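You operate a simulated robot arm through the tools that you are given. There is no shell and no other tool. Be economical: measure what you need, move in short steps, check, and stop when the job is done.

The job below is to be done with a simulated robot arm. You get a single attempt, and the scene is never put back.

Task
Free the strap, then level the hood section with the blue jack screw.
Fine: pawl knob to free and leave it so; lay the spirit level on top, turn till the bubble is between its lines, put the level back; leave the red jack screw. Set down upright: spirit level.

Only the result counts: the job must be done as asked and must still hold three seconds after the hand-in. Knocking over, shifting, dropping, spilling or breaking anything else fails it.

Robot
A 7-joint arm with a two-finger gripper on a trunk, on a base that drives. Base frame: it is fixed to the floor where the robot stands at the start and does not move with it; the origin is under the middle of the robot, x ahead of it, y to its left, z up; the surface under the hand at the start is at about z = 0.8. Lengths are in m, angles in degrees, forces in N, time in s.
With the tool pointing down near the work surface it reaches from about 0.38 to 0.78 m from the robot's upright axis, wherever it stands. Its first joint turns from -143.0 to 143.0 degrees. Places, roughly: jack screw by the sink stand [0.5, 0.2, 0.8]; jack screw near the press [0.5, -0.2, 0.8]; pawl knob [0.6, 0.1, 0.9]; top of the hood section [0.5, 0, 0.9]. Payload 2.45 kg.
The tool frame sits at the grasp point between the pads (the TCP): z along the fingers, y along the line on which they close. The tips reach 0.026 m beyond it. Largest opening 0.096 m; the body of the gripper starts 0.069 m behind the TCP.
Orientation is that of the tool frame in the base frame, as [roll, pitch, yaw] about the fixed x, y, z axes, in that order (R = Rz(yaw) Ry(pitch) Rx(roll)). With the fingers straight down and closing along the base's y, the tool's x points along the base's -x, its y along +y and its z along -z.

Tools
- The arm moves only by the tool servo_tool. Its argument "deltas" is a list of rows, each a list of 3 entries, a list of its own where there are three numbers: the finger opening in m, from 0 to 0.096, then the shift along the tool's x, y, z in m, then the turn, a rotation vector about the tool's x, y, z in degrees. In form: [[grip, [tx, ty, tz], [wx, wy, wz]], ...]. A call has 1 to 10 rows; each row is the pose to reach, as a shift and turn from the pose commanded when the call began, along the tool's axes at that moment. Each row takes 0.2 s and may step no farther than 0.05 m and 8.6 degrees from the row before; otherwise, or with a gripper value out of range, the whole call is refused. Where a pose cannot be reached the arm comes as near as it can. A force on the tool above 40 N (or 10 N above the force at the start of the call, whichever is more), or a blocked arm, ends the call early, and 0.2 s more pass. The fingers move at their own pace and stop on an object; they squeeze with about 33 N. The grip force told is the motor's: it shows also when the fingers shut on nothing. Time passes only in rows, and 0.2 s behind the last, so rows that repeat a pose let the fingers close. It gives the time, the measured TCP pose, the force on the tool (base axes), the opening and the grip force at its end, in the units of the frame above (readings bear some noise), with the torque about the TCP (base axes, N m) and any sound that the robot's microphone picked up, and new pictures: "pictures" is both (left out), scene, wrist or none.
- Cameras (640 x 400 px; columns grow to the right, rows downward): "scene" is now at [0.0275, 0.1503, 1.5036]; the picture's right is [-0.39, -0.92, 0.00], its down [-0.63, 0.27, -0.72] and it looks along [0.67, -0.28, -0.69] (base axes); focal length 271 px, centre (320, 200). "wrist" rides on the gripper at [0.082, 0.003, -0.098] in the tool frame; the picture's right is [-0.04, 1.00, 0.00], its down [-0.73, -0.03, -0.68] and it looks along [-0.68, -0.03, 0.73] (tool axes); focal length 256 px, centre (320, 200). There is no depth. A picture from a camera that has moved, and an enlarged one, comes with that camera's place and axes in the base frame and with its lens.
- slide_trunk(by): slides the trunk up (or, below 0, down) by that many m; the arm and the scene camera ride with it, the base frame stays. It gives what a move gives, with no picture.
- roll_base(legs): drives the robot by 1 to 6 legs, each [ahead, turn to the left] in m and degrees, along the robot's own axes; the way and the turn of a leg run together, so that a leg with both is an arc; at most 1.5 m and 180 degrees a leg. The arm and the cameras ride along, it lands a little off, and it stops where it bumps. It gives what a move gives, and a new picture of the scene camera.
- pan_tilt(pan, tilt): turns the head with the scene camera to pan (to the left, within 155 degrees either way) and tilt (down, from -29 to 69), counted from straight ahead of the robot. It gives what a move gives, and a new picture of the scene camera.
- inspect(camera, box): a new picture of the part [left, top, right, bottom] of that camera's present view, enlarged. No time passes.
- sign_off(): hands the job in; it is judged then, once.

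Work in short steps. Places have to be worked out from the pictures, the camera data and where the tool is seen: move nearer, look again, correct. Check each grasp and each placing, and mend what went wrong. You have 120 turns and 260 pictures in all, those below and enlarged ones among them. Open the gripper and draw the arm clear of the work before you hand the job in, unless the task says otherwise; then end with one line.

The tools are called after "Request:" as name(argument=value, ...) on one line, values as JSON. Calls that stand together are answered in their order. servo_tool: Moves the arm, as the interface text tells. Its arguments: {"type":"object","properties":{"deltas":{"type":"array"},"pictures":{"type":"string","enum":["both","scene","wrist","none"]}},"required":["deltas"]} The other tools are called the same way: slide_trunk (by) slides the trunk up or down; roll_base (legs) drives the base; pan_tilt (pan, tilt) turns the head that bears the scene camera; inspect (camera, box) takes an enlarged picture of a part of a camera's view; sign_off () hands the job in.

At the start:

```text
time_s: 0.0
position: [0.4212, -0.2523, 1.2184]
tool_rot: [179.9, 0.0, 179.9]
wrist_force: [-0.1, -0.1, 0.6]
ft_torque: [0.02, 0.02, 0.01]
gripper_width: 0.0959
grip_force: 0.0
trunk travel left (down, up): [-0.55, 0.09]
robot x, y, heading: [-0.0001, -0.0019, 0.1]
head pan, tilt: [-23.0, 43.6]
```

scene: 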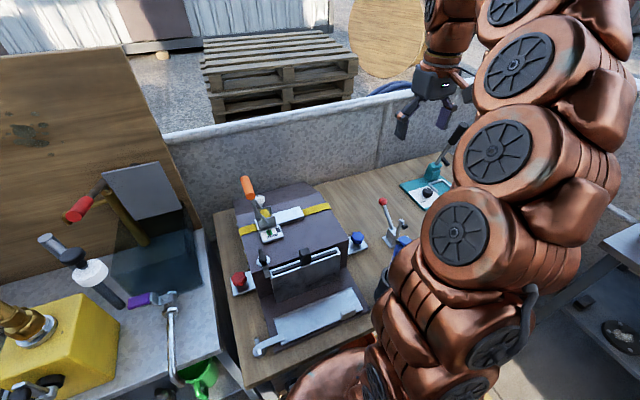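
wrist: 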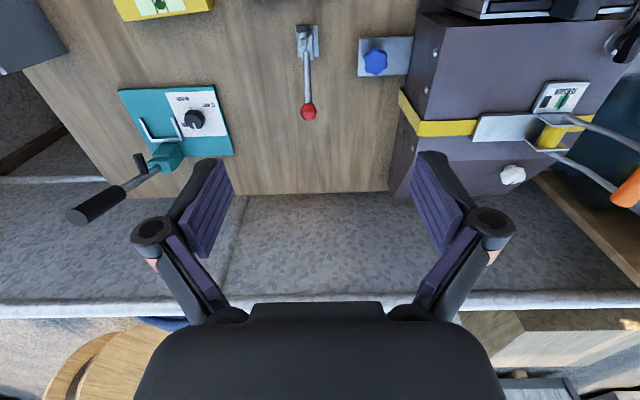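

The scene shows the hood section with a yellow strap and a ratchet, with red and blue jack screws on either side. I'll enlarge the views to identify the pawl knob and the spirit level.

Request:
inspect(camera="scene", box=[200, 160, 400, 360])

Request:
inspect(camera="scene", box=[0, 160, 240, 400])

Request:
inspect(camera="wrist", box=[380, 0, 640, 220])

```text
2.00 times, centred on (300, 260) of scene
camera zoom: at [0.0275, 0.1503, 1.5036], right [-0.39, -0.92, 0.0], down [-0.63, 0.27, -0.72], along [0.67, -0.28, -0.69], focal length 542 px, centre (360, 80)
```

zoom: 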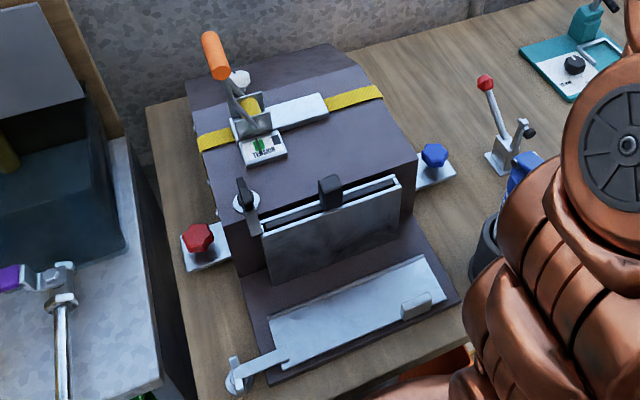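

```text
1.67 times, centred on (120, 280) of scene
camera zoom: at [0.0275, 0.1503, 1.5036], right [-0.39, -0.92, 0.0], down [-0.63, 0.27, -0.72], along [0.67, -0.28, -0.69], focal length 452 px, centre (653, 67)
```

zoom: 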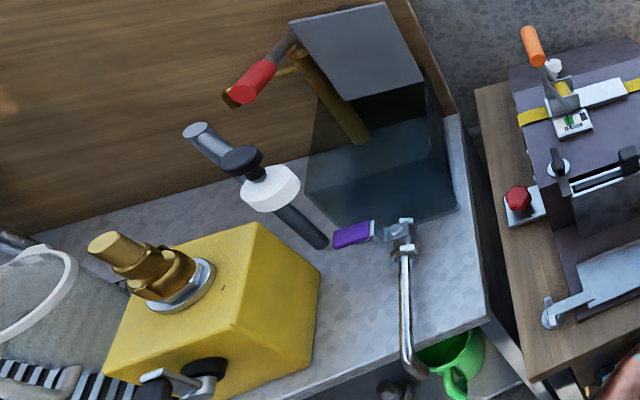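

```text
1.82 times, centred on (510, 110) of wrist
camera zoom: at [0.3396, -0.2499, 1.3181], right [0.04, 1.0, 0.0], down [0.73, -0.03, 0.68], along [0.68, -0.03, -0.73], focal length 465 px, centre (-26, 364)
```

zoom: 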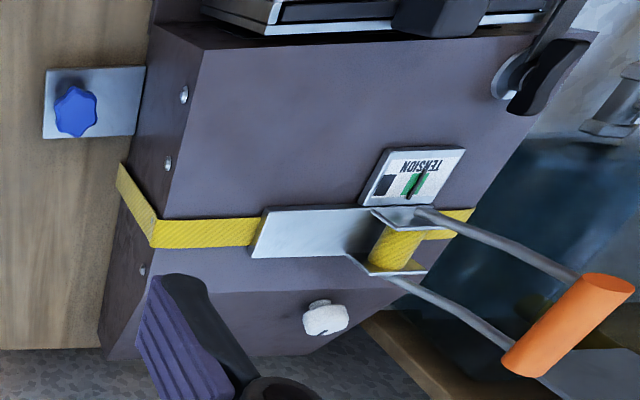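

The spirit level isn't identified yet and the arm hides the right side of the bench. I'll pan the head for a wider look.

Request:
pan_tilt(pan=-65, tilt=45)

Request:
pan_tilt(pan=0, tilt=55)

Request:
inspect(camera="wrist", box=[60, 0, 440, 240])

```text
time_s: 1.1
position: [0.4215, -0.2533, 1.2186]
tool_rot: [-180.0, 0.0, 179.9]
wrist_force: [0.4, -0.5, 0.2]
ft_torque: [0.0, 0.01, -0.02]
gripper_width: 0.0961
grip_force: 0.1
trunk travel left (down, up): [-0.55, 0.09]
robot x, y, heading: [-0.0031, 0.0003, -0.2]
head pan, tilt: [-65.0, 45.0]
camera scene: at [-0.014, 0.1088, 1.5015], right [-0.91, -0.42, 0.0], down [-0.3, 0.64, -0.71], along [0.3, -0.64, -0.71], focal length 271 px, centre (320, 200)
```

scene: 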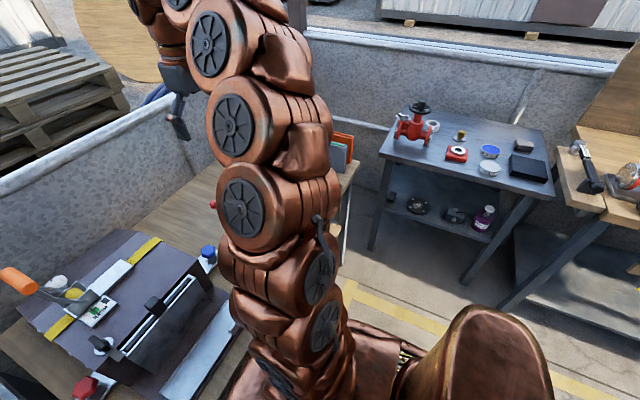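

```text
time_s: 2.5
position: [0.4221, -0.2522, 1.2183]
tool_rot: [-180.0, 0.1, 180.0]
wrist_force: [0.7, -1.0, -0.2]
ft_torque: [-0.02, 0.03, 0.01]
gripper_width: 0.096
grip_force: 0.1
trunk travel left (down, up): [-0.55, 0.09]
robot x, y, heading: [-0.0028, 0.0038, 0.1]
head pan, tilt: [0.0, 55.0]
camera scene: at [0.0237, 0.1824, 1.4881], right [0.0, -1.0, 0.0], down [-0.82, 0.0, -0.57], along [0.57, 0.0, -0.82], focal length 271 px, centre (320, 200)
```

scene: 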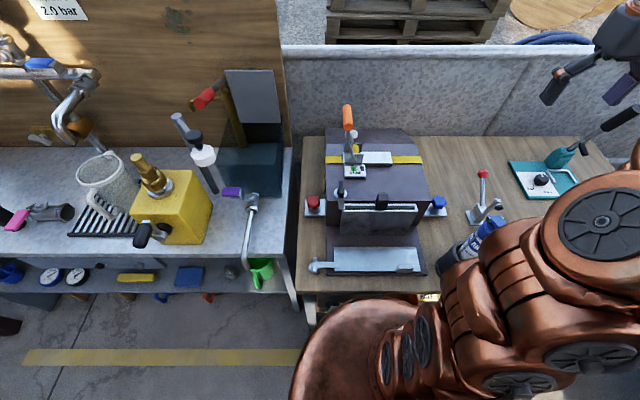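

```text
1.67 times, centred on (250, 120) of wrist
camera zoom: at [0.3396, -0.2498, 1.3181], right [0.04, 1.0, 0.0], down [0.73, -0.03, 0.68], along [0.68, -0.03, -0.73], focal length 427 px, centre (437, 333)
```

zoom: 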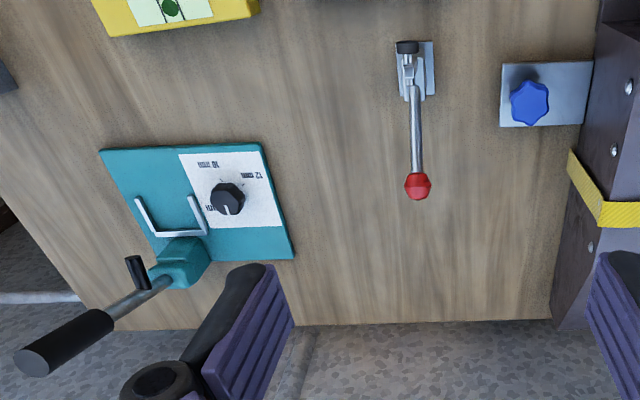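

The yellow object with a green vial at the wrist picture's top edge (about [0.38, -0.5]) is likely the spirit level. First I'll move the wrist over the hood to look at the pawl and knob from close by.

Request:
servo_tool(deltas=[[0.096, [0.01, 0.045, 0], [0, 0, 0]], [0.096, [0.02, 0.09, 0], [0, 0, 0]], [0.096, [0.03, 0.135, 0], [0, 0, 0]], [0.096, [0.03, 0.18, 0], [0, 0, 0]], [0.096, [0.03, 0.225, 0], [0, 0, 0]], [0.096, [0.03, 0.27, 0], [0, 0, 0]], [0.096, [0.03, 0.3, 0], [0, 0, 0]]])

```text
time_s: 4.0
position: [0.3899, 0.0475, 1.2178]
tool_rot: [180.0, -0.1, 179.9]
wrist_force: [0.8, -0.4, 0.5]
ft_torque: [0.01, 0.0, -0.01]
gripper_width: 0.0959
grip_force: 0.1
trunk travel left (down, up): [-0.55, 0.09]
robot x, y, heading: [0.0011, 0.0, -0.1]
head pan, tilt: [0.0, 55.0]
camera scene: at [0.0237, 0.1823, 1.4881], right [0.0, -1.0, 0.0], down [-0.82, 0.0, -0.57], along [0.57, 0.0, -0.82], focal length 271 px, centre (320, 200)
camera wrist: at [0.3087, 0.0514, 1.3175], right [0.04, 1.0, 0.0], down [0.73, -0.03, 0.68], along [0.68, -0.03, -0.73], focal length 256 px, centre (320, 200)
```

scene: 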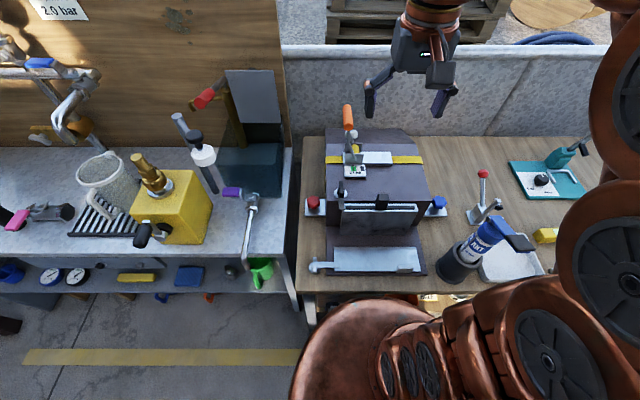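
wrist: 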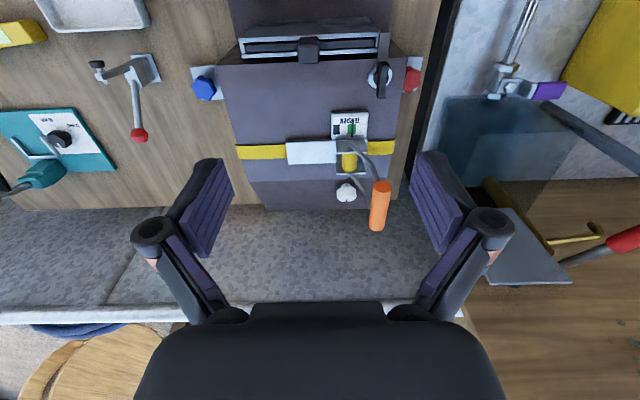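

Now both the hood and the level are in view. I'll enlarge each.

Request:
inspect(camera="wrist", box=[300, 90, 420, 240])

Request:
inspect(camera="wrist", box=[180, 0, 430, 156])

Request:
inspect(camera="scene", box=[290, 90, 450, 290])

Request:
inspect(camera="scene", box=[420, 140, 600, 290])

```text
2.67 times, centred on (360, 165) of wrist
camera zoom: at [0.3087, 0.0514, 1.3175], right [0.04, 1.0, 0.0], down [0.73, -0.03, 0.68], along [0.68, -0.03, -0.73], focal length 683 px, centre (213, 293)
```

zoom: 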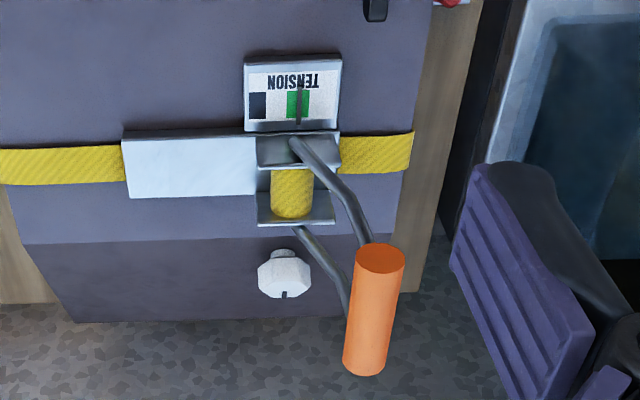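

```text
2.56 times, centred on (305, 78) of wrist
camera zoom: at [0.3087, 0.0514, 1.3175], right [0.04, 1.0, 0.0], down [0.73, -0.03, 0.68], along [0.68, -0.03, -0.73], focal length 655 px, centre (358, 512)
```

zoom: 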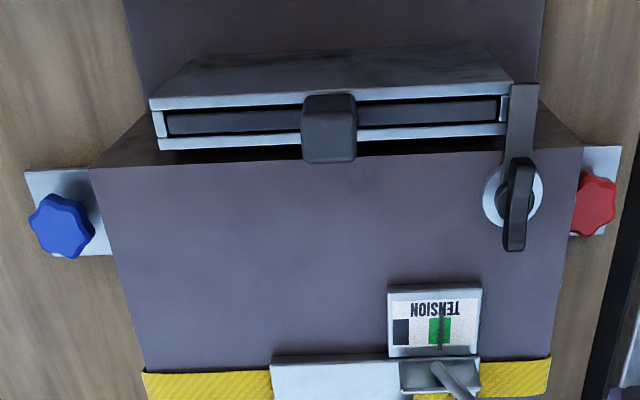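

```text
2.00 times, centred on (370, 190) of scene
camera zoom: at [0.0237, 0.1823, 1.4881], right [0.0, -1.0, 0.0], down [-0.82, 0.0, -0.57], along [0.57, 0.0, -0.82], focal length 542 px, centre (220, 220)
```

zoom: 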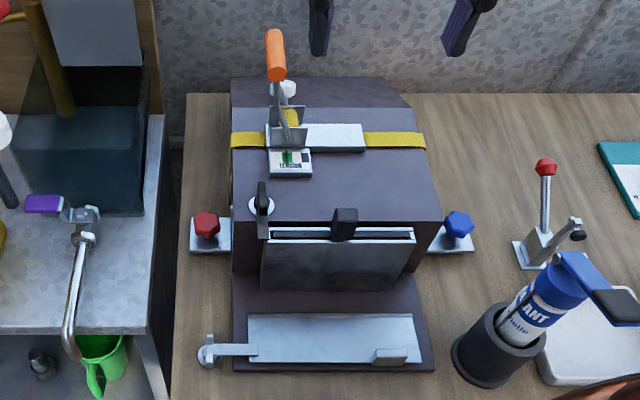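

```text
2.67 times, centred on (510, 215) of scene
camera zoom: at [0.0237, 0.1823, 1.4881], right [0.0, -1.0, 0.0], down [-0.82, 0.0, -0.57], along [0.57, 0.0, -0.82], focal length 723 px, centre (-187, 160)
```

zoom: 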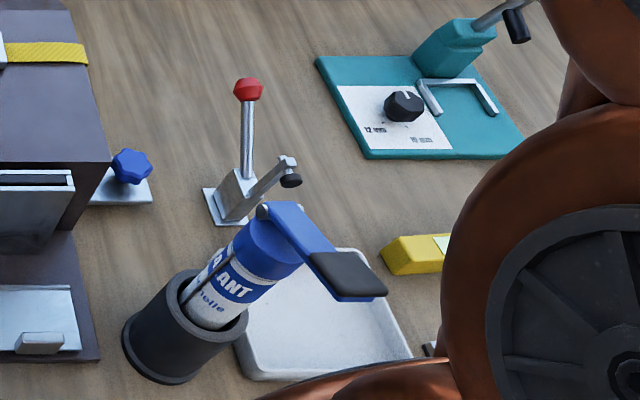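

The white knob sits at about (0.604, 0.085, 0.978) and the blue jack knob at about (0.46, -0.155, 0.86). The ratchet handle stands near (0.54, 0.12, 1.08). I'll turn the tool so the camera is on the right side, looking left at the knob.

Request:
servo_tool(deltas=[[0.096, [-0.02, -0.01, 0], [0, 0, -8.5]], [0.096, [-0.04, -0.02, 0], [0, 0, -17]], [0.096, [-0.06, -0.03, 0], [0, 0, -25.5]], [0.096, [-0.08, -0.04, 0], [0, 0, -34]], [0.096, [-0.1, -0.05, 0], [0, 0, -42.5]], [0.096, [-0.12, -0.06, 0], [0, 0, -51]], [0.096, [-0.14, -0.07, 0], [0, 0, -59.5]], [0.096, [-0.16, -0.08, 0], [0, 0, -68]], [0.096, [-0.18, -0.08, 0], [0, 0, -76.5]], [0.096, [-0.2, -0.08, 0], [0, 0, -85]]])

```text
time_s: 6.2
position: [0.5673, -0.0319, 1.2138]
tool_rot: [-179.9, 0.0, -94.9]
wrist_force: [0.7, 0.6, 0.3]
ft_torque: [0.02, 0.01, -0.01]
gripper_width: 0.096
grip_force: 0.1
out of reach, approached as far as the arm can: row 9, 10
trunk travel left (down, up): [-0.55, 0.09]
robot x, y, heading: [0.001, 0.0019, 0.2]
head pan, tilt: [0.0, 55.0]
camera scene: at [0.0234, 0.1826, 1.4882], right [0.0, -1.0, 0.0], down [-0.82, 0.0, -0.57], along [0.57, 0.0, -0.82], focal length 271 px, centre (320, 200)
camera wrist: at [0.5573, -0.1121, 1.3128], right [-0.99, 0.12, 0.0], down [0.09, 0.73, 0.68], along [0.09, 0.67, -0.73], focal length 256 px, centre (320, 200)
```

scene: 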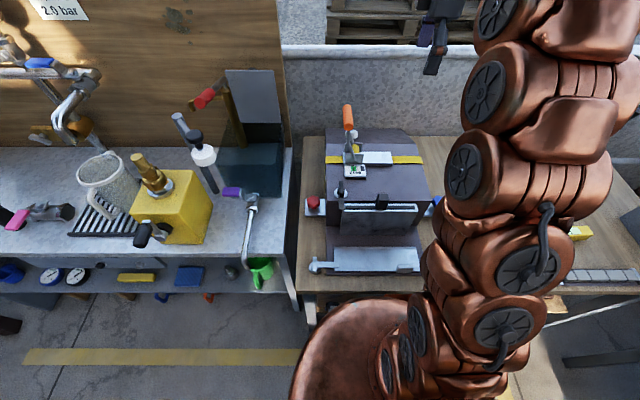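
wrist: 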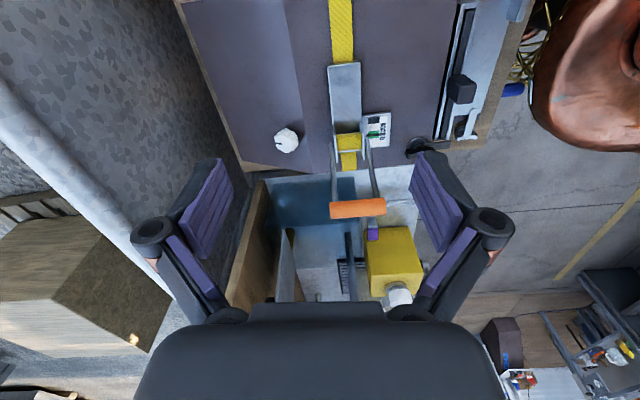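

The knob is in view; I'll enlarge it.

Request:
inspect(camera="wrist", box=[230, 80, 430, 230])

```text
2.67 times, centred on (330, 155) of wrist
camera zoom: at [0.5573, -0.1121, 1.3128], right [-0.99, 0.12, 0.0], down [0.09, 0.73, 0.68], along [0.09, 0.67, -0.73], focal length 683 px, centre (293, 320)
```

zoom: 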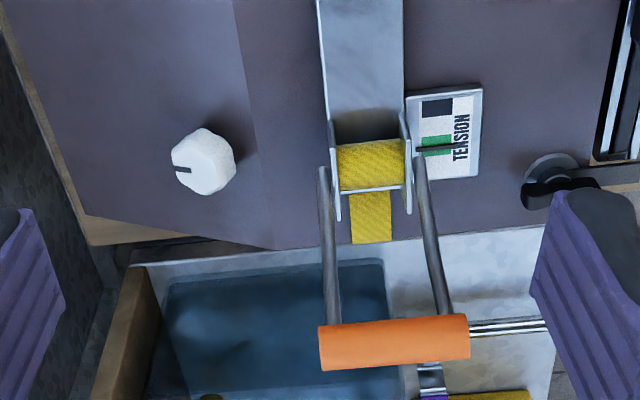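

The pointer line on the knob currently points away from the robot (+x), and the gauge needle is in green. I'll descend for a closer view.

Request:
servo_tool(deltas=[[0.096, [0, -0.01, 0.04], [0, 0, 0]], [0.096, [0, -0.02, 0.08], [0, 0, 2]], [0.096, [0, -0.03, 0.12], [0, 0, 4]], [0.096, [0, -0.045, 0.15], [0, 0, 4.9]]])

```text
time_s: 7.2
position: [0.6129, -0.0342, 1.0619]
tool_rot: [-180.0, 0.1, -99.9]
wrist_force: [-0.4, 0.2, 0.2]
ft_torque: [0.02, -0.01, 0.0]
gripper_width: 0.0959
grip_force: 0.1
trunk travel left (down, up): [-0.55, 0.09]
robot x, y, heading: [-0.0004, 0.0005, 0.1]
head pan, tilt: [0.0, 55.0]
camera scene: at [0.0234, 0.1826, 1.4881], right [0.0, -1.0, 0.0], down [-0.82, 0.0, -0.57], along [0.57, 0.0, -0.82], focal length 271 px, centre (320, 200)
camera wrist: at [0.5955, -0.1145, 1.161], right [-0.98, 0.21, 0.0], down [0.16, 0.72, 0.68], along [0.14, 0.66, -0.73], focal length 256 px, centre (320, 200)
```

scene: 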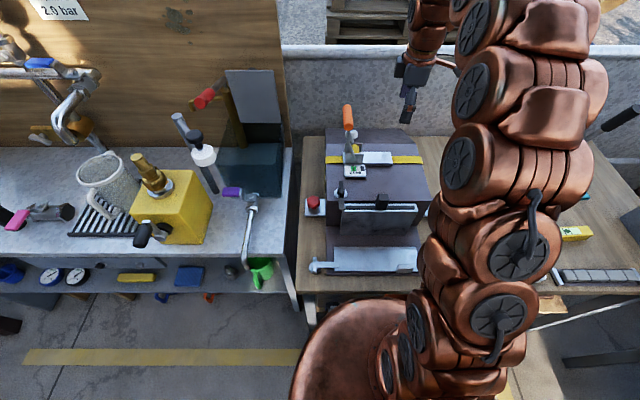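
wrist: 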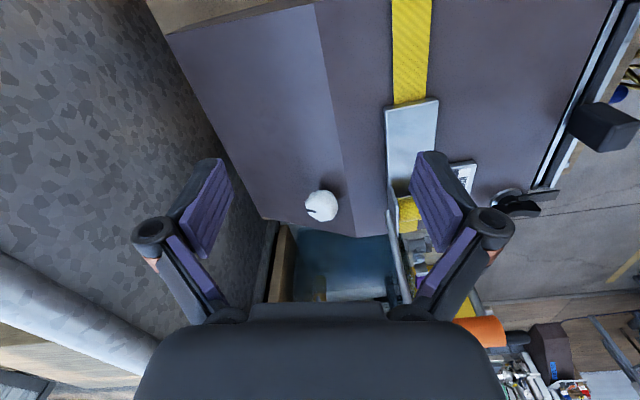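

Closer view obtained; enlarging the knob.

Request:
inspect(camera="wrist", box=[270, 150, 390, 240])

```text
4.44 times, centred on (330, 195) of wrist
camera zoom: at [0.5955, -0.1145, 1.161], right [-0.98, 0.21, 0.0], down [0.16, 0.72, 0.68], along [0.14, 0.66, -0.73], focal length 1138 px, centre (276, 222)
```

zoom: 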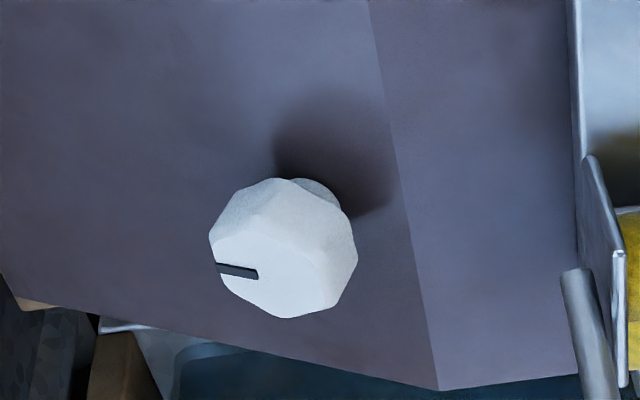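

The knob centre triangulates to about (0.637, 0.088, 0.946). It is about 38 mm wide and its axis leans about 18° toward +x. I'll tilt the tool to match and hover above it along that axis.

Request:
servo_tool(deltas=[[0.07, [-0.03, -0.009, 0.0], [-4.5, 0, -2.5]], [0.07, [-0.06, -0.018, 0.0], [-9, 0, -5]], [0.07, [-0.095, -0.026, 0.01], [-13.5, 0, -7.5]], [0.07, [-0.13, -0.034, 0.02], [-18, 0, -9.9]]])

```text
time_s: 8.2
position: [0.6259, 0.0584, 1.0285]
tool_rot: [164.2, 1.1, -91.3]
wrist_force: [-1.1, -0.4, -0.3]
ft_torque: [-0.02, -0.01, 0.01]
gripper_width: 0.0698
grip_force: 0.0
out of reach, approached as far as the arm can: row 3, 4
trunk travel left (down, up): [-0.55, 0.09]
robot x, y, heading: [0.0007, -0.0015, -0.0]
head pan, tilt: [0.0, 55.0]
camera scene: at [0.024, 0.1825, 1.4881], right [0.0, -1.0, 0.0], down [-0.82, 0.0, -0.57], along [0.57, 0.0, -0.82], focal length 271 px, centre (320, 200)
camera wrist: at [0.6468, -0.0259, 1.1233], right [-0.96, 0.06, 0.27], down [0.23, 0.71, 0.66], along [-0.16, 0.7, -0.7], focal length 256 px, centre (320, 200)
```

scene: 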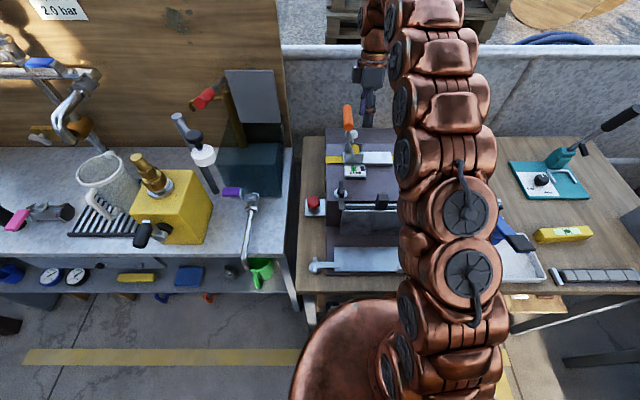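
wrist: 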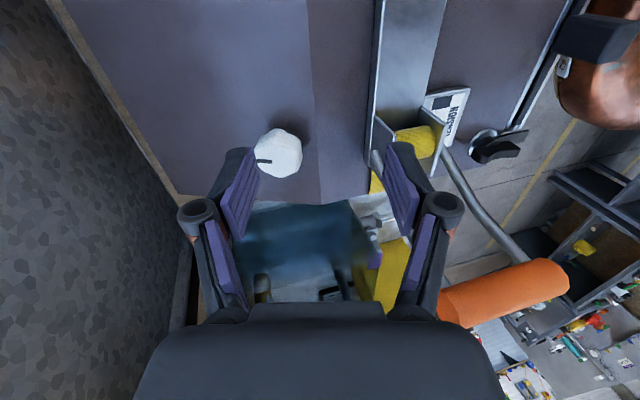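

The target is at the edge of reach and higher tool positions reach less, so raising the trunk should help.

Request:
slide_trunk(by=0.085)

```text
time_s: 9.5
position: [0.6256, 0.0589, 1.1141]
tool_rot: [164.2, 1.2, -91.2]
wrist_force: [0.0, 0.7, -0.7]
ft_torque: [-0.02, -0.01, 0.0]
gripper_width: 0.0698
grip_force: 0.1
trunk travel left (down, up): [-0.635, 0.005]
robot x, y, heading: [0.0009, -0.0032, 0.3]
head pan, tilt: [0.0, 55.0]
```

The latest ray again gives the knob at (0.637, 0.088, 0.946). I'll move to a hover 5 cm above it along its axis.

Request:
servo_tool(deltas=[[0.07, [-0.028, -0.02, 0.0], [0, 0, 0]], [0.07, [-0.028, -0.04, 0.03], [-1, 0, 0]], [0.07, [-0.028, -0.059, 0.065], [-2, 0, 0]], [0.07, [-0.028, -0.059, 0.097], [-2, 0, 0]]])

```text
time_s: 10.5
position: [0.6584, 0.0861, 1.0047]
tool_rot: [162.3, 1.2, -91.3]
wrist_force: [-0.6, 0.1, 0.4]
ft_torque: [-0.01, 0.02, 0.02]
gripper_width: 0.0701
grip_force: 0.0
out of reach, approached as far as the arm can: row 1, 2
trunk travel left (down, up): [-0.635, 0.005]
robot x, y, heading: [0.0017, -0.0001, -0.1]
head pan, tilt: [0.0, 55.0]
camera scene: at [0.0239, 0.1828, 1.573], right [0.0, -1.0, 0.0], down [-0.82, 0.0, -0.57], along [0.57, 0.0, -0.82], focal length 271 px, centre (320, 200)
camera wrist: at [0.6834, 0.0031, 1.0989], right [-0.95, 0.06, 0.3], down [0.25, 0.71, 0.65], along [-0.18, 0.7, -0.69], focal length 256 px, centre (320, 200)
```

scene: 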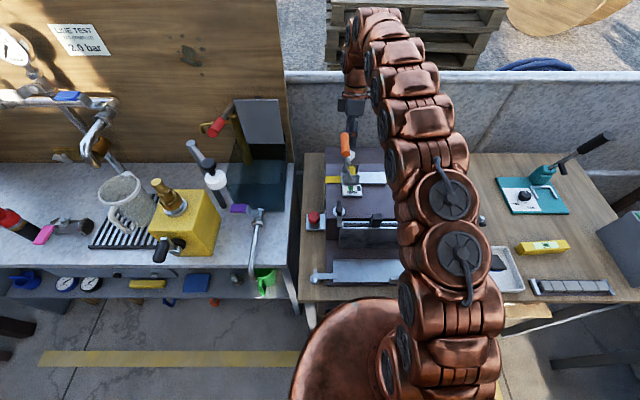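
wrist: 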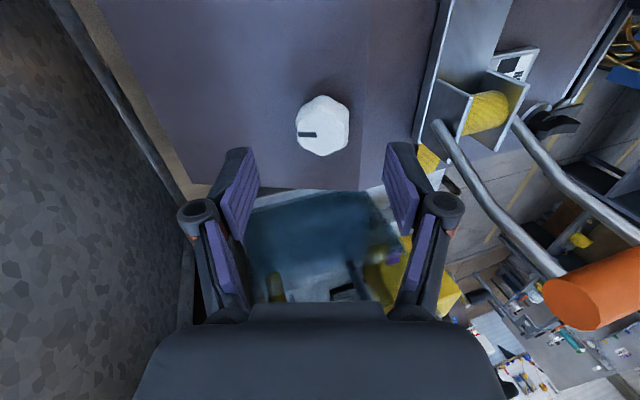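

The knob is centred between the fingers. Advancing 4.5 cm along the tool axis.

Request:
servo_tool(deltas=[[0.07, [-0.001, 0, 0.02], [0, 0, 0]], [0.07, [-0.001, 0, 0.04], [0, 0, 0]], [0.07, [-0.001, 0, 0.048], [0, 0, 0]]], pictures="wrist")

```text
time_s: 11.3
position: [0.6437, 0.0898, 0.9587]
tool_rot: [162.4, 1.2, -91.3]
wrist_force: [0.1, -1.1, 0.3]
ft_torque: [-0.01, 0.01, 0.02]
gripper_width: 0.0699
grip_force: 0.0
trunk travel left (down, up): [-0.635, 0.005]
robot x, y, heading: [-0.003, 0.0012, 0.1]
head pan, tilt: [0.0, 55.0]
camera wrist: at [0.6678, 0.0056, 1.0537], right [-0.95, 0.06, 0.3], down [0.25, 0.71, 0.65], along [-0.18, 0.7, -0.69], focal length 256 px, centre (320, 200)
```

wrist: 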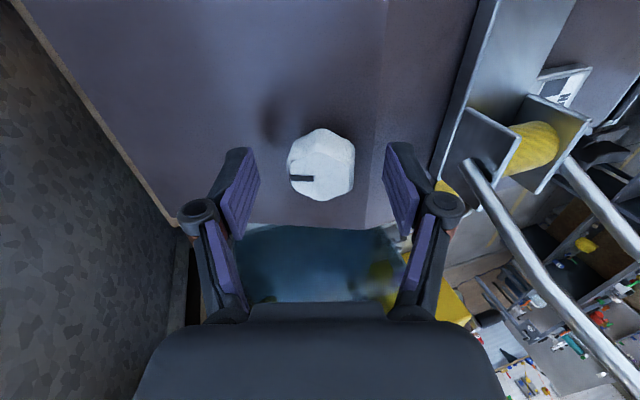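

The knob cap lies between TCP and tips, well centred. Close on it.

Request:
servo_tool(deltas=[[0.05, [0, 0, 0.003], [0, 0, 0]], [0.0, [0, 0, 0.003], [0, 0, 0]], [0.0, [0, 0, 0.003], [0, 0, 0]], [0.0, [0, 0, 0.003], [0, 0, 0]], [0.0, [0, 0, 0.003], [0, 0, 0]]], pictures="wrist")

Request:
inspect(camera="wrist", box=[220, 60, 620, 260])

```text
time_s: 12.5
position: [0.6411, 0.0904, 0.9564]
tool_rot: [162.2, 1.3, -91.3]
wrist_force: [-4.7, -0.5, 5.0]
ft_torque: [0.05, 0.74, -0.01]
gripper_width: 0.0414
grip_force: 44.9
trunk travel left (down, up): [-0.635, 0.005]
robot x, y, heading: [-0.0009, 0.0018, -0.5]
head pan, tilt: [0.0, 55.0]
camera wrist: at [0.6656, 0.006, 1.0509], right [-0.95, 0.06, 0.3], down [0.25, 0.71, 0.65], along [-0.18, 0.7, -0.69], focal length 256 px, centre (320, 200)
```

wrist: 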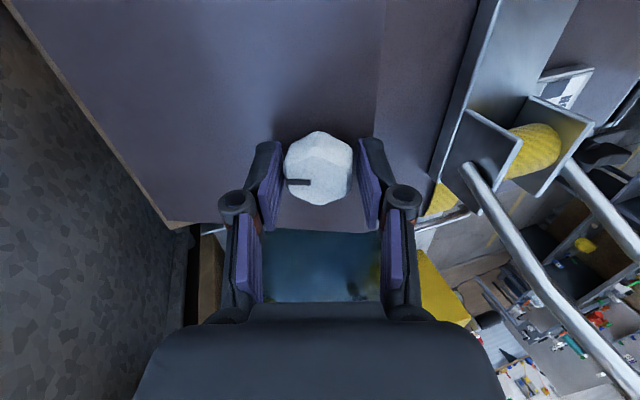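

```text
1.60 times, centred on (420, 160) of wrist
camera zoom: at [0.6656, 0.006, 1.0509], right [-0.95, 0.06, 0.3], down [0.25, 0.71, 0.65], along [-0.18, 0.7, -0.69], focal length 410 px, centre (160, 264)
```

zoom: 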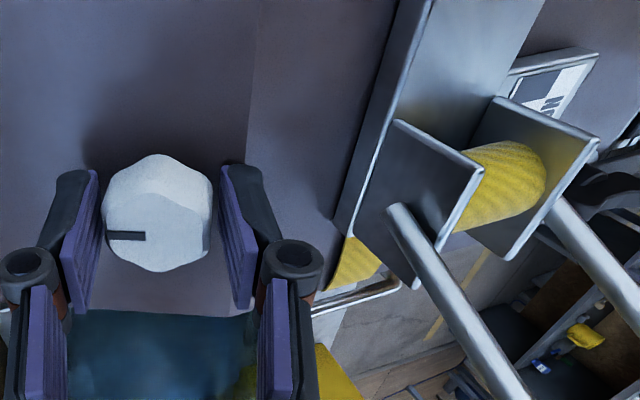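

Gripped (0.041 m). I'll try turning counter-clockwise (seen from above), which carries the camera away from the handle, watching torque and gauge.

Request:
servo_tool(deltas=[[0.0, [0, 0, 0], [0, 0, -6]], [0.0, [0, 0, 0], [0, 0, -12]], [0.0, [0, 0, 0], [0, 0, -18]], [0.0, [0, 0, 0], [0, 0, -24]]], pictures="wrist")

```text
time_s: 13.5
position: [0.6406, 0.0902, 0.9578]
tool_rot: [164.2, 8.2, -68.2]
wrist_force: [-12.4, 0.3, 3.0]
ft_torque: [-0.16, 0.93, 0.04]
gripper_width: 0.0378
grip_force: 44.5
trunk travel left (down, up): [-0.635, 0.005]
robot x, y, heading: [0.0016, -0.0012, -0.1]
head pan, tilt: [0.0, 55.0]
camera wrist: at [0.6971, 0.0116, 1.0406], right [-0.89, -0.36, 0.28], down [-0.04, 0.67, 0.74], along [-0.45, 0.65, -0.61], focal length 256 px, centre (320, 200)
```

wrist: 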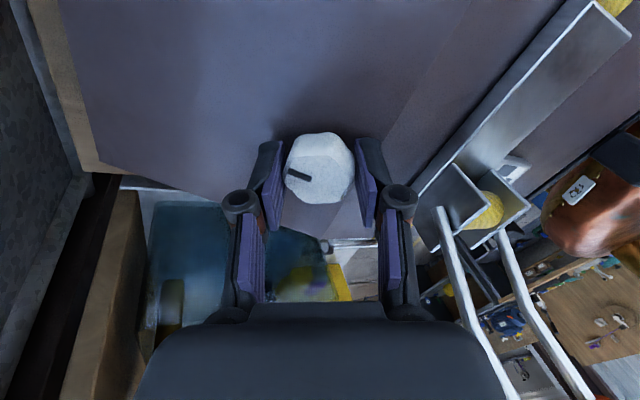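

The pointer stayed fixed in the world while the fingers slid from corners onto flats (width 0.038). Now I'll turn further with the flats seated to see whether it resists.

Request:
servo_tool(deltas=[[0.0, [0, 0, 0], [0, 0, -5]], [0.0, [0, 0, 0], [0, 0, -10]], [0.0, [0, 0, 0], [0, 0, -15]], [0.0, [0, 0, 0], [0, 0, -20]]], pictures="wrist")

```text
time_s: 14.5
position: [0.6407, 0.0885, 0.9567]
tool_rot: [167.9, 13.1, -48.5]
wrist_force: [-16.4, -7.6, 3.4]
ft_torque: [-0.87, 0.8, -0.99]
gripper_width: 0.039
grip_force: 44.7
trunk travel left (down, up): [-0.635, 0.005]
robot x, y, heading: [-0.0019, -0.0002, 0.3]
head pan, tilt: [0.0, 55.0]
camera wrist: at [0.7206, 0.0247, 1.0332], right [-0.73, -0.65, 0.21], down [-0.25, 0.54, 0.81], along [-0.64, 0.53, -0.55], focal length 256 px, centre (320, 200)
```

wrist: 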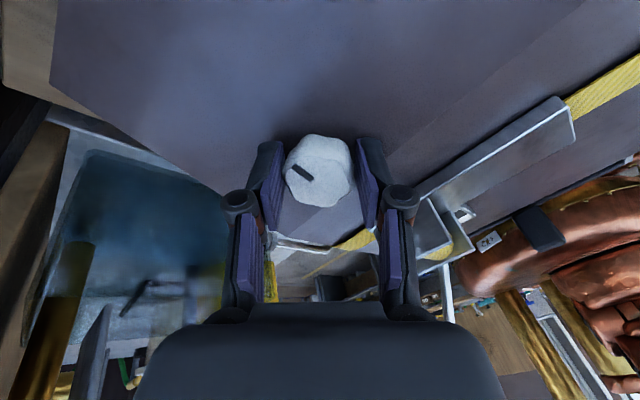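

Torque builds to about 1 N m with little motion, so this direction looks blocked. I'll turn the other way (clockwise).

Request:
servo_tool(deltas=[[0.0, [0, 0, 0], [0, 0, 7]], [0.0, [0, 0, 0], [0, 0, 14]], [0.0, [0, 0, 0], [0, 0, 21]], [0.0, [0, 0, 0], [0, 0, 28]], [0.0, [0, 0, 0], [0, 0, 35]], [0.0, [0, 0, 0], [0, 0, 42]], [0.0, [0, 0, 0], [0, 0, 49]]], pictures="wrist")

```text
time_s: 16.1
position: [0.6416, 0.09, 0.9572]
tool_rot: [162.3, -0.3, -96.3]
wrist_force: [-5.3, -16.5, 0.0]
ft_torque: [-1.19, 0.71, 0.52]
gripper_width: 0.036
grip_force: 45.6
trunk travel left (down, up): [-0.635, 0.005]
robot x, y, heading: [0.0004, 0.0031, 0.0]
head pan, tilt: [0.0, 55.0]
camera wrist: at [0.6586, 0.006, 1.0529], right [-0.94, 0.14, 0.3], down [0.31, 0.71, 0.63], along [-0.12, 0.69, -0.71], focal length 256 px, centre (320, 200)
```

wrist: 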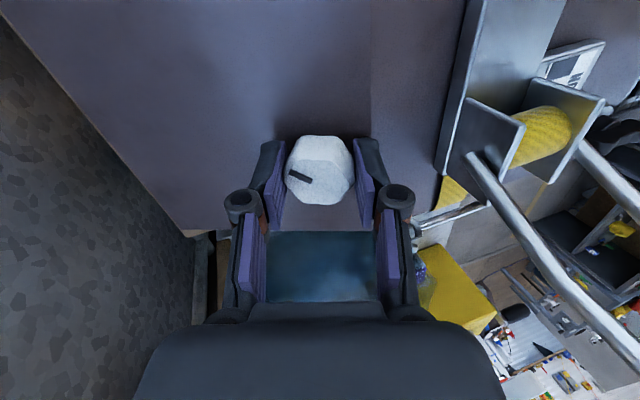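

The knob now turns with the fingers clockwise. Continue, watching the gauge.

Request:
servo_tool(deltas=[[0.0, [0, 0, 0], [0, 0, 7]], [0.0, [0, 0, 0], [0, 0, 14]], [0.0, [0, 0, 0], [0, 0, 21]], [0.0, [0, 0, 0], [0, 0, 28]], [0.0, [0, 0, 0], [0, 0, 35]]], pictures="wrist")

Request:
inspect(camera="scene", box=[290, 110, 450, 260])

```text
time_s: 17.3
position: [0.6426, 0.091, 0.9565]
tool_rot: [165.5, -10.2, -129.9]
wrist_force: [10.8, -7.3, -2.3]
ft_torque: [-0.45, 0.61, 0.21]
gripper_width: 0.0353
grip_force: 44.8
trunk travel left (down, up): [-0.635, 0.005]
robot x, y, heading: [0.003, 0.001, 0.1]
head pan, tilt: [0.0, 55.0]
camera wrist: at [0.6174, 0.028, 1.0661], right [-0.69, 0.69, 0.24], down [0.69, 0.52, 0.51], along [0.23, 0.51, -0.83], focal length 256 px, centre (320, 200)
```

wrist: 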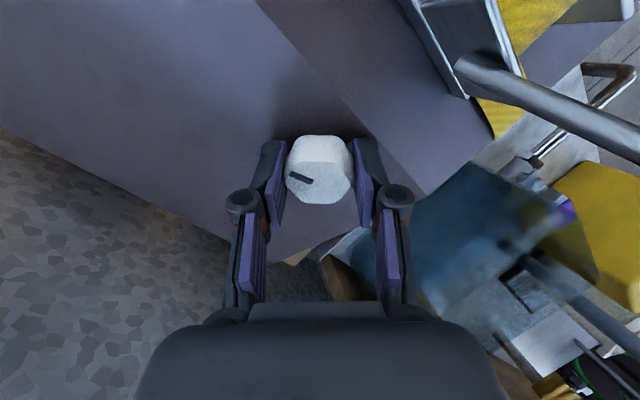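

```text
2.67 times, centred on (370, 185) of scene
camera zoom: at [0.0248, 0.1818, 1.573], right [0.0, -1.0, 0.0], down [-0.82, 0.0, -0.57], along [0.57, 0.0, -0.82], focal length 723 px, centre (187, 240)
```

zoom: 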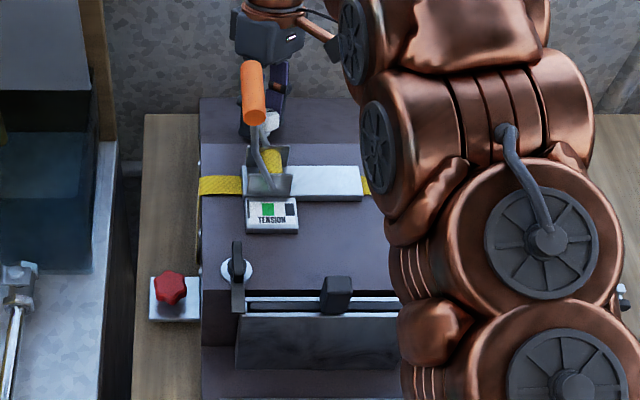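

The knob has turned about 55–60° clockwise. Check the tension gauge.

Request:
inspect(camera="scene", box=[340, 175, 380, 205])

```text
13.33 times, centred on (360, 190) of scene
camera zoom: at [0.0248, 0.1818, 1.573], right [0.0, -1.0, 0.0], down [-0.82, 0.0, -0.57], along [0.57, 0.0, -0.82], focal length 3617 px, centre (-213, 333)
```

zoom: 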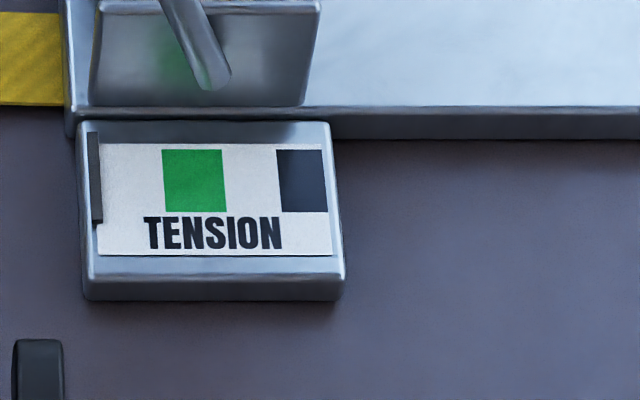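

The needle has dropped out of green to the zero end, so the strap is freed. I'll turn a bit further to feel for the end stop so it can't spring back.

Request:
servo_tool(deltas=[[0.0, [0, 0, 0], [0, 0, 5]], [0.0, [0, 0, 0], [0, 0, 10]], [0.0, [0, 0, 0], [0, 0, 15]]], pictures="wrist")

```text
time_s: 18.1
position: [0.6416, 0.0908, 0.957]
tool_rot: [168.6, -13.7, -144.9]
wrist_force: [12.9, -2.9, -6.3]
ft_torque: [0.17, 0.55, -0.05]
gripper_width: 0.0349
grip_force: 44.9
trunk travel left (down, up): [-0.635, 0.005]
robot x, y, heading: [-0.003, -0.001, 0.1]
head pan, tilt: [0.0, 55.0]
camera wrist: at [0.605, 0.0442, 1.0706], right [-0.49, 0.85, 0.18], down [0.8, 0.37, 0.47], along [0.33, 0.38, -0.87], focal length 256 px, centre (320, 200)
```

wrist: 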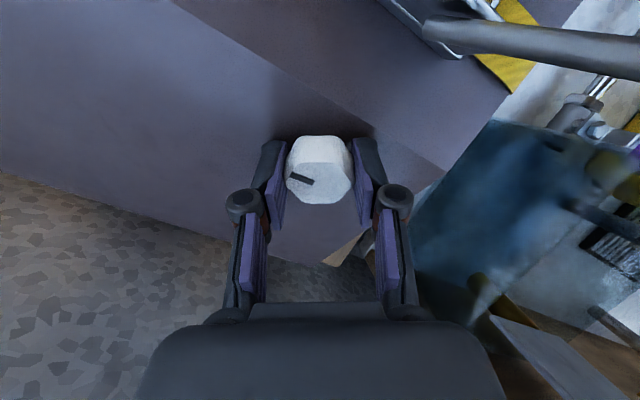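

Still turning freely; 15° more toward a quarter turn.

Request:
servo_tool(deltas=[[0.0, [0, 0, 0], [0, 0, 5]], [0.0, [0, 0, 0], [0, 0, 10]], [0.0, [0, 0, 0], [0, 0, 15]]], pictures="wrist")

```text
time_s: 18.9
position: [0.6421, 0.0897, 0.956]
tool_rot: [172.6, -16.3, -160.1]
wrist_force: [5.1, -7.4, -8.1]
ft_torque: [0.44, 0.21, 1.29]
gripper_width: 0.0374
grip_force: 44.7
trunk travel left (down, up): [-0.635, 0.005]
robot x, y, heading: [0.0006, -0.0013, 0.3]
head pan, tilt: [0.0, 55.0]
camera wrist: at [0.5968, 0.0632, 1.0738], right [-0.27, 0.96, 0.11], down [0.88, 0.19, 0.44], along [0.4, 0.22, -0.89], focal length 256 px, centre (320, 200)
```

wrist: 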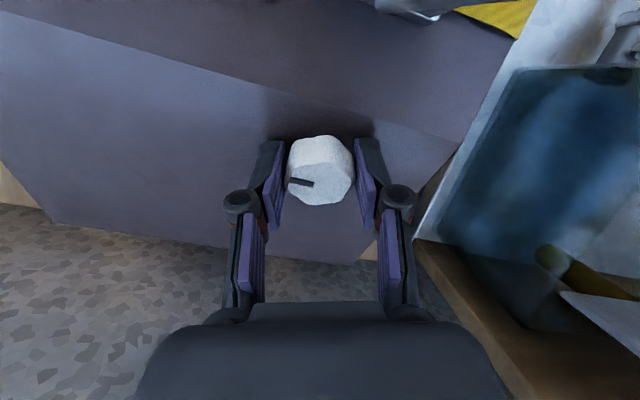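

End stop reached (torque 1.3 N m, the fingers starting to slip). Release and back off along the tool axis.

Request:
servo_tool(deltas=[[0.0, [0, 0, 0], [0, 0, -5]], [0.07, [0, 0, 0], [0, 0, -5]], [0.07, [0, 0, 0], [0, 0, -5]], [0.07, [0, 0, 0], [0, 0, -5]], [0.07, [0, 0, -0.02], [0, 0, -5]], [0.07, [0, 0, -0.05], [0, 0, -5]]])

Request:
inspect(camera="scene", box=[340, 175, 380, 205])

```text
time_s: 20.3
position: [0.6566, 0.0888, 1.0039]
tool_rot: [171.2, -15.6, -155.0]
wrist_force: [-0.4, 0.3, 0.0]
ft_torque: [-0.02, -0.01, -0.02]
gripper_width: 0.0701
grip_force: 0.0
trunk travel left (down, up): [-0.635, 0.005]
robot x, y, heading: [0.0007, 0.0008, 0.2]
head pan, tilt: [0.0, 55.0]
camera scene: at [0.0239, 0.1823, 1.5731], right [0.0, -1.0, 0.0], down [-0.82, 0.0, -0.57], along [0.57, 0.0, -0.82], focal length 271 px, centre (320, 200)
camera wrist: at [0.6144, 0.0555, 1.1213], right [-0.35, 0.93, 0.14], down [0.86, 0.25, 0.45], along [0.38, 0.27, -0.88], focal length 256 px, centre (320, 200)
```

scene: 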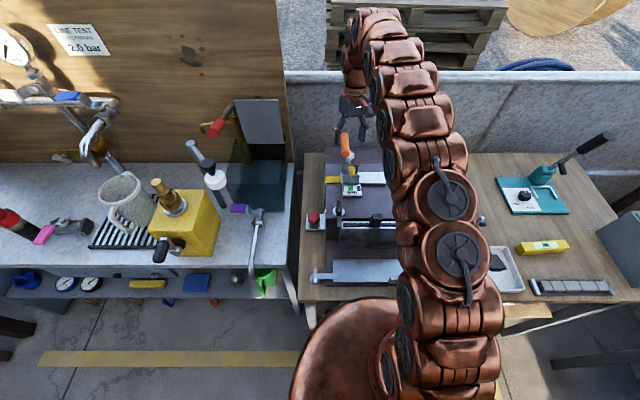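
wrist: 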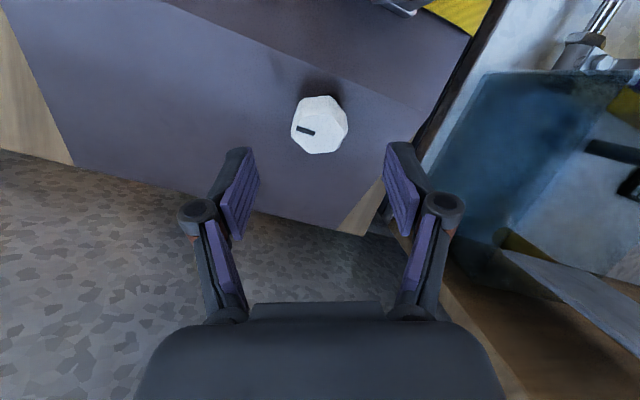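

```text
13.33 times, centred on (360, 190) of scene
camera zoom: at [0.0239, 0.1823, 1.5731], right [0.0, -1.0, 0.0], down [-0.82, 0.0, -0.57], along [0.57, 0.0, -0.82], focal length 3617 px, centre (-213, 333)
```

zoom: 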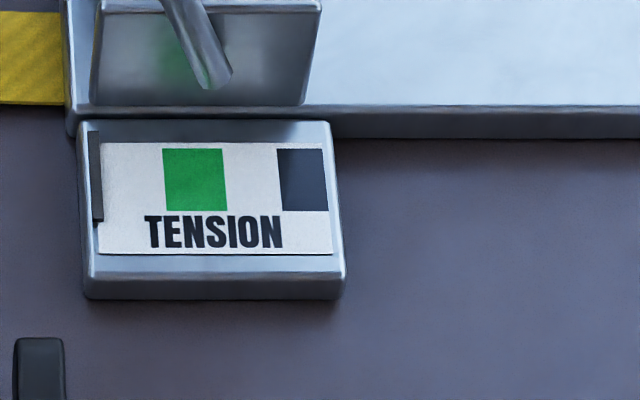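

The knob stays at free with the needle at zero. Next is the spirit level at about (0.37, -0.48): retract up and right, untilting the tool.

Request:
servo_tool(deltas=[[0.07, [0.022, -0.034, -0.02], [1, -2.3, 3.5]], [0.07, [0.043, -0.067, -0.04], [2, -4.6, 7]], [0.07, [0.068, -0.088, -0.052], [3, -6.9, 10.5]], [0.09, [0.089, -0.101, -0.064], [4.1, -9.2, 14]], [0.096, [0.13, -0.115, -0.065], [5.1, -11.5, 17.5]], [0.096, [0.171, -0.129, -0.066], [6.2, -13.9, 21]], [0.096, [0.214, -0.144, -0.056], [7.2, -16.2, 24.5]]])

```text
time_s: 21.9
position: [0.5382, -0.1314, 1.0932]
tool_rot: [-177.7, -0.4, 179.5]
wrist_force: [0.8, -0.1, 0.0]
ft_torque: [-0.01, 0.01, -0.01]
gripper_width: 0.0964
grip_force: 0.0
trunk travel left (down, up): [-0.635, 0.005]
robot x, y, heading: [0.001, -0.0011, -0.3]
head pan, tilt: [0.0, 55.0]
camera scene: at [0.0241, 0.1825, 1.573], right [0.0, -1.0, 0.0], down [-0.82, 0.0, -0.57], along [0.57, 0.0, -0.82], focal length 271 px, centre (320, 200)
camera wrist: at [0.4577, -0.1229, 1.1927], right [0.05, 1.0, -0.04], down [0.74, -0.01, 0.67], along [0.67, -0.06, -0.74], focal length 256 px, centre (320, 200)
```

scene: 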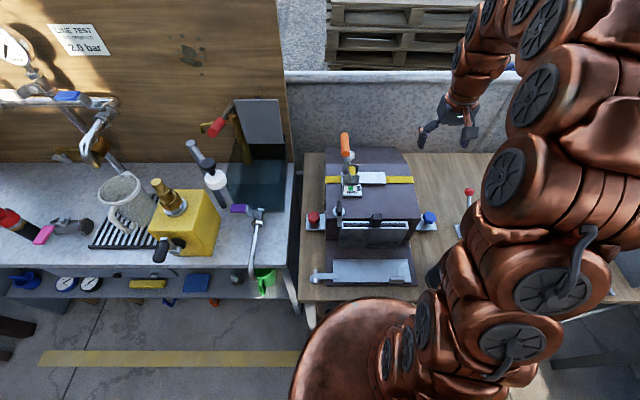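
wrist: 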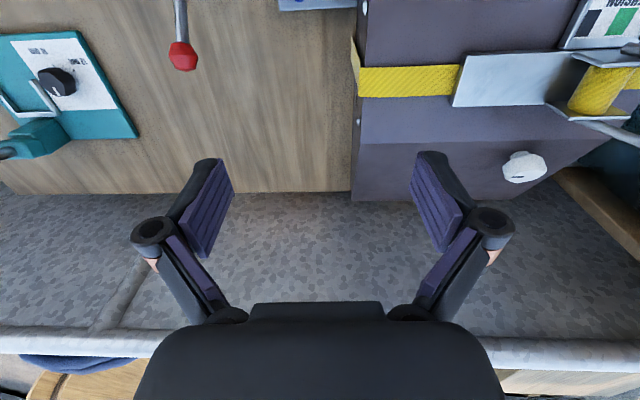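

Moving over toward the level for a close view.

Request:
servo_tool(deltas=[[0.096, [0.03, -0.035, -0.01], [-0.5, 0, 0]], [0.096, [0.06, -0.07, -0.02], [-1, 0, 0]], [0.096, [0.09, -0.105, -0.03], [-1.5, 0, 0]], [0.096, [0.12, -0.14, -0.04], [-2.3, 0, 0]], [0.096, [0.15, -0.175, -0.05], [-2.3, 0, 0]], [0.096, [0.18, -0.21, -0.05], [-2.3, 0, 0]], [0.096, [0.2, -0.25, -0.05], [-2.3, 0, 0]], [0.096, [0.2, -0.29, -0.05], [-2.3, 0, 0]]])

```text
time_s: 23.7
position: [0.3385, -0.4186, 1.1548]
tool_rot: [179.8, -0.5, 179.5]
wrist_force: [0.6, 0.4, 1.0]
ft_torque: [0.03, -0.02, -0.01]
gripper_width: 0.0959
grip_force: 0.0
trunk travel left (down, up): [-0.635, 0.005]
robot x, y, heading: [0.0021, -0.0024, -0.0]
head pan, tilt: [0.0, 55.0]
camera scene: at [0.0236, 0.1822, 1.5731], right [0.0, -1.0, 0.0], down [-0.82, 0.0, -0.57], along [0.57, 0.0, -0.82], focal length 271 px, centre (320, 200)
camera wrist: at [0.2581, -0.4148, 1.2546], right [0.05, 1.0, 0.0], down [0.74, -0.04, 0.67], along [0.67, -0.03, -0.74], focal length 256 px, centre (320, 200)
```

scene: 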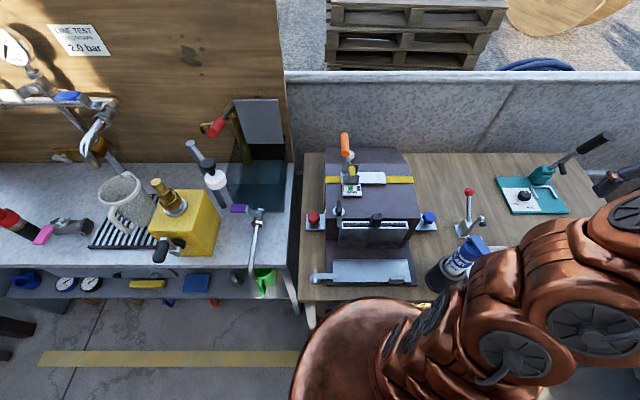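
wrist: 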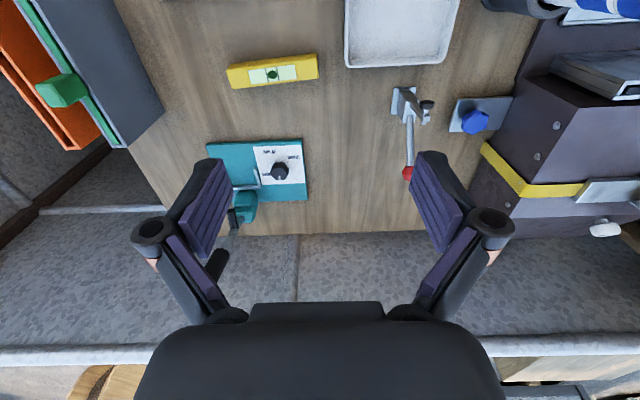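

Request:
inspect(camera="wrist", box=[210, 30, 340, 110])

```text
4.92 times, centred on (275, 70) of wrist
camera zoom: at [0.2581, -0.4148, 1.2546], right [0.05, 1.0, 0.0], down [0.74, -0.04, 0.67], along [0.67, -0.03, -0.74], focal length 1260 px, centre (542, 840)
```

zoom: 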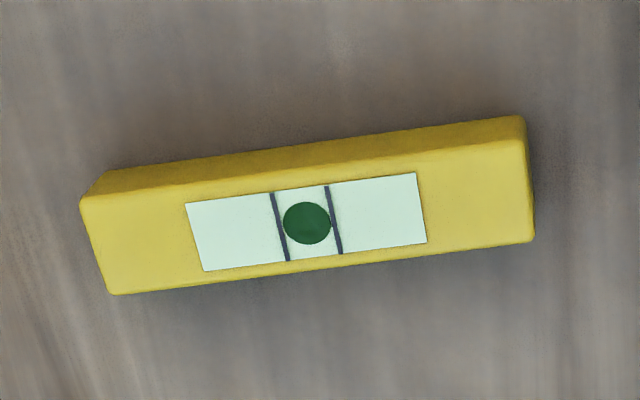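

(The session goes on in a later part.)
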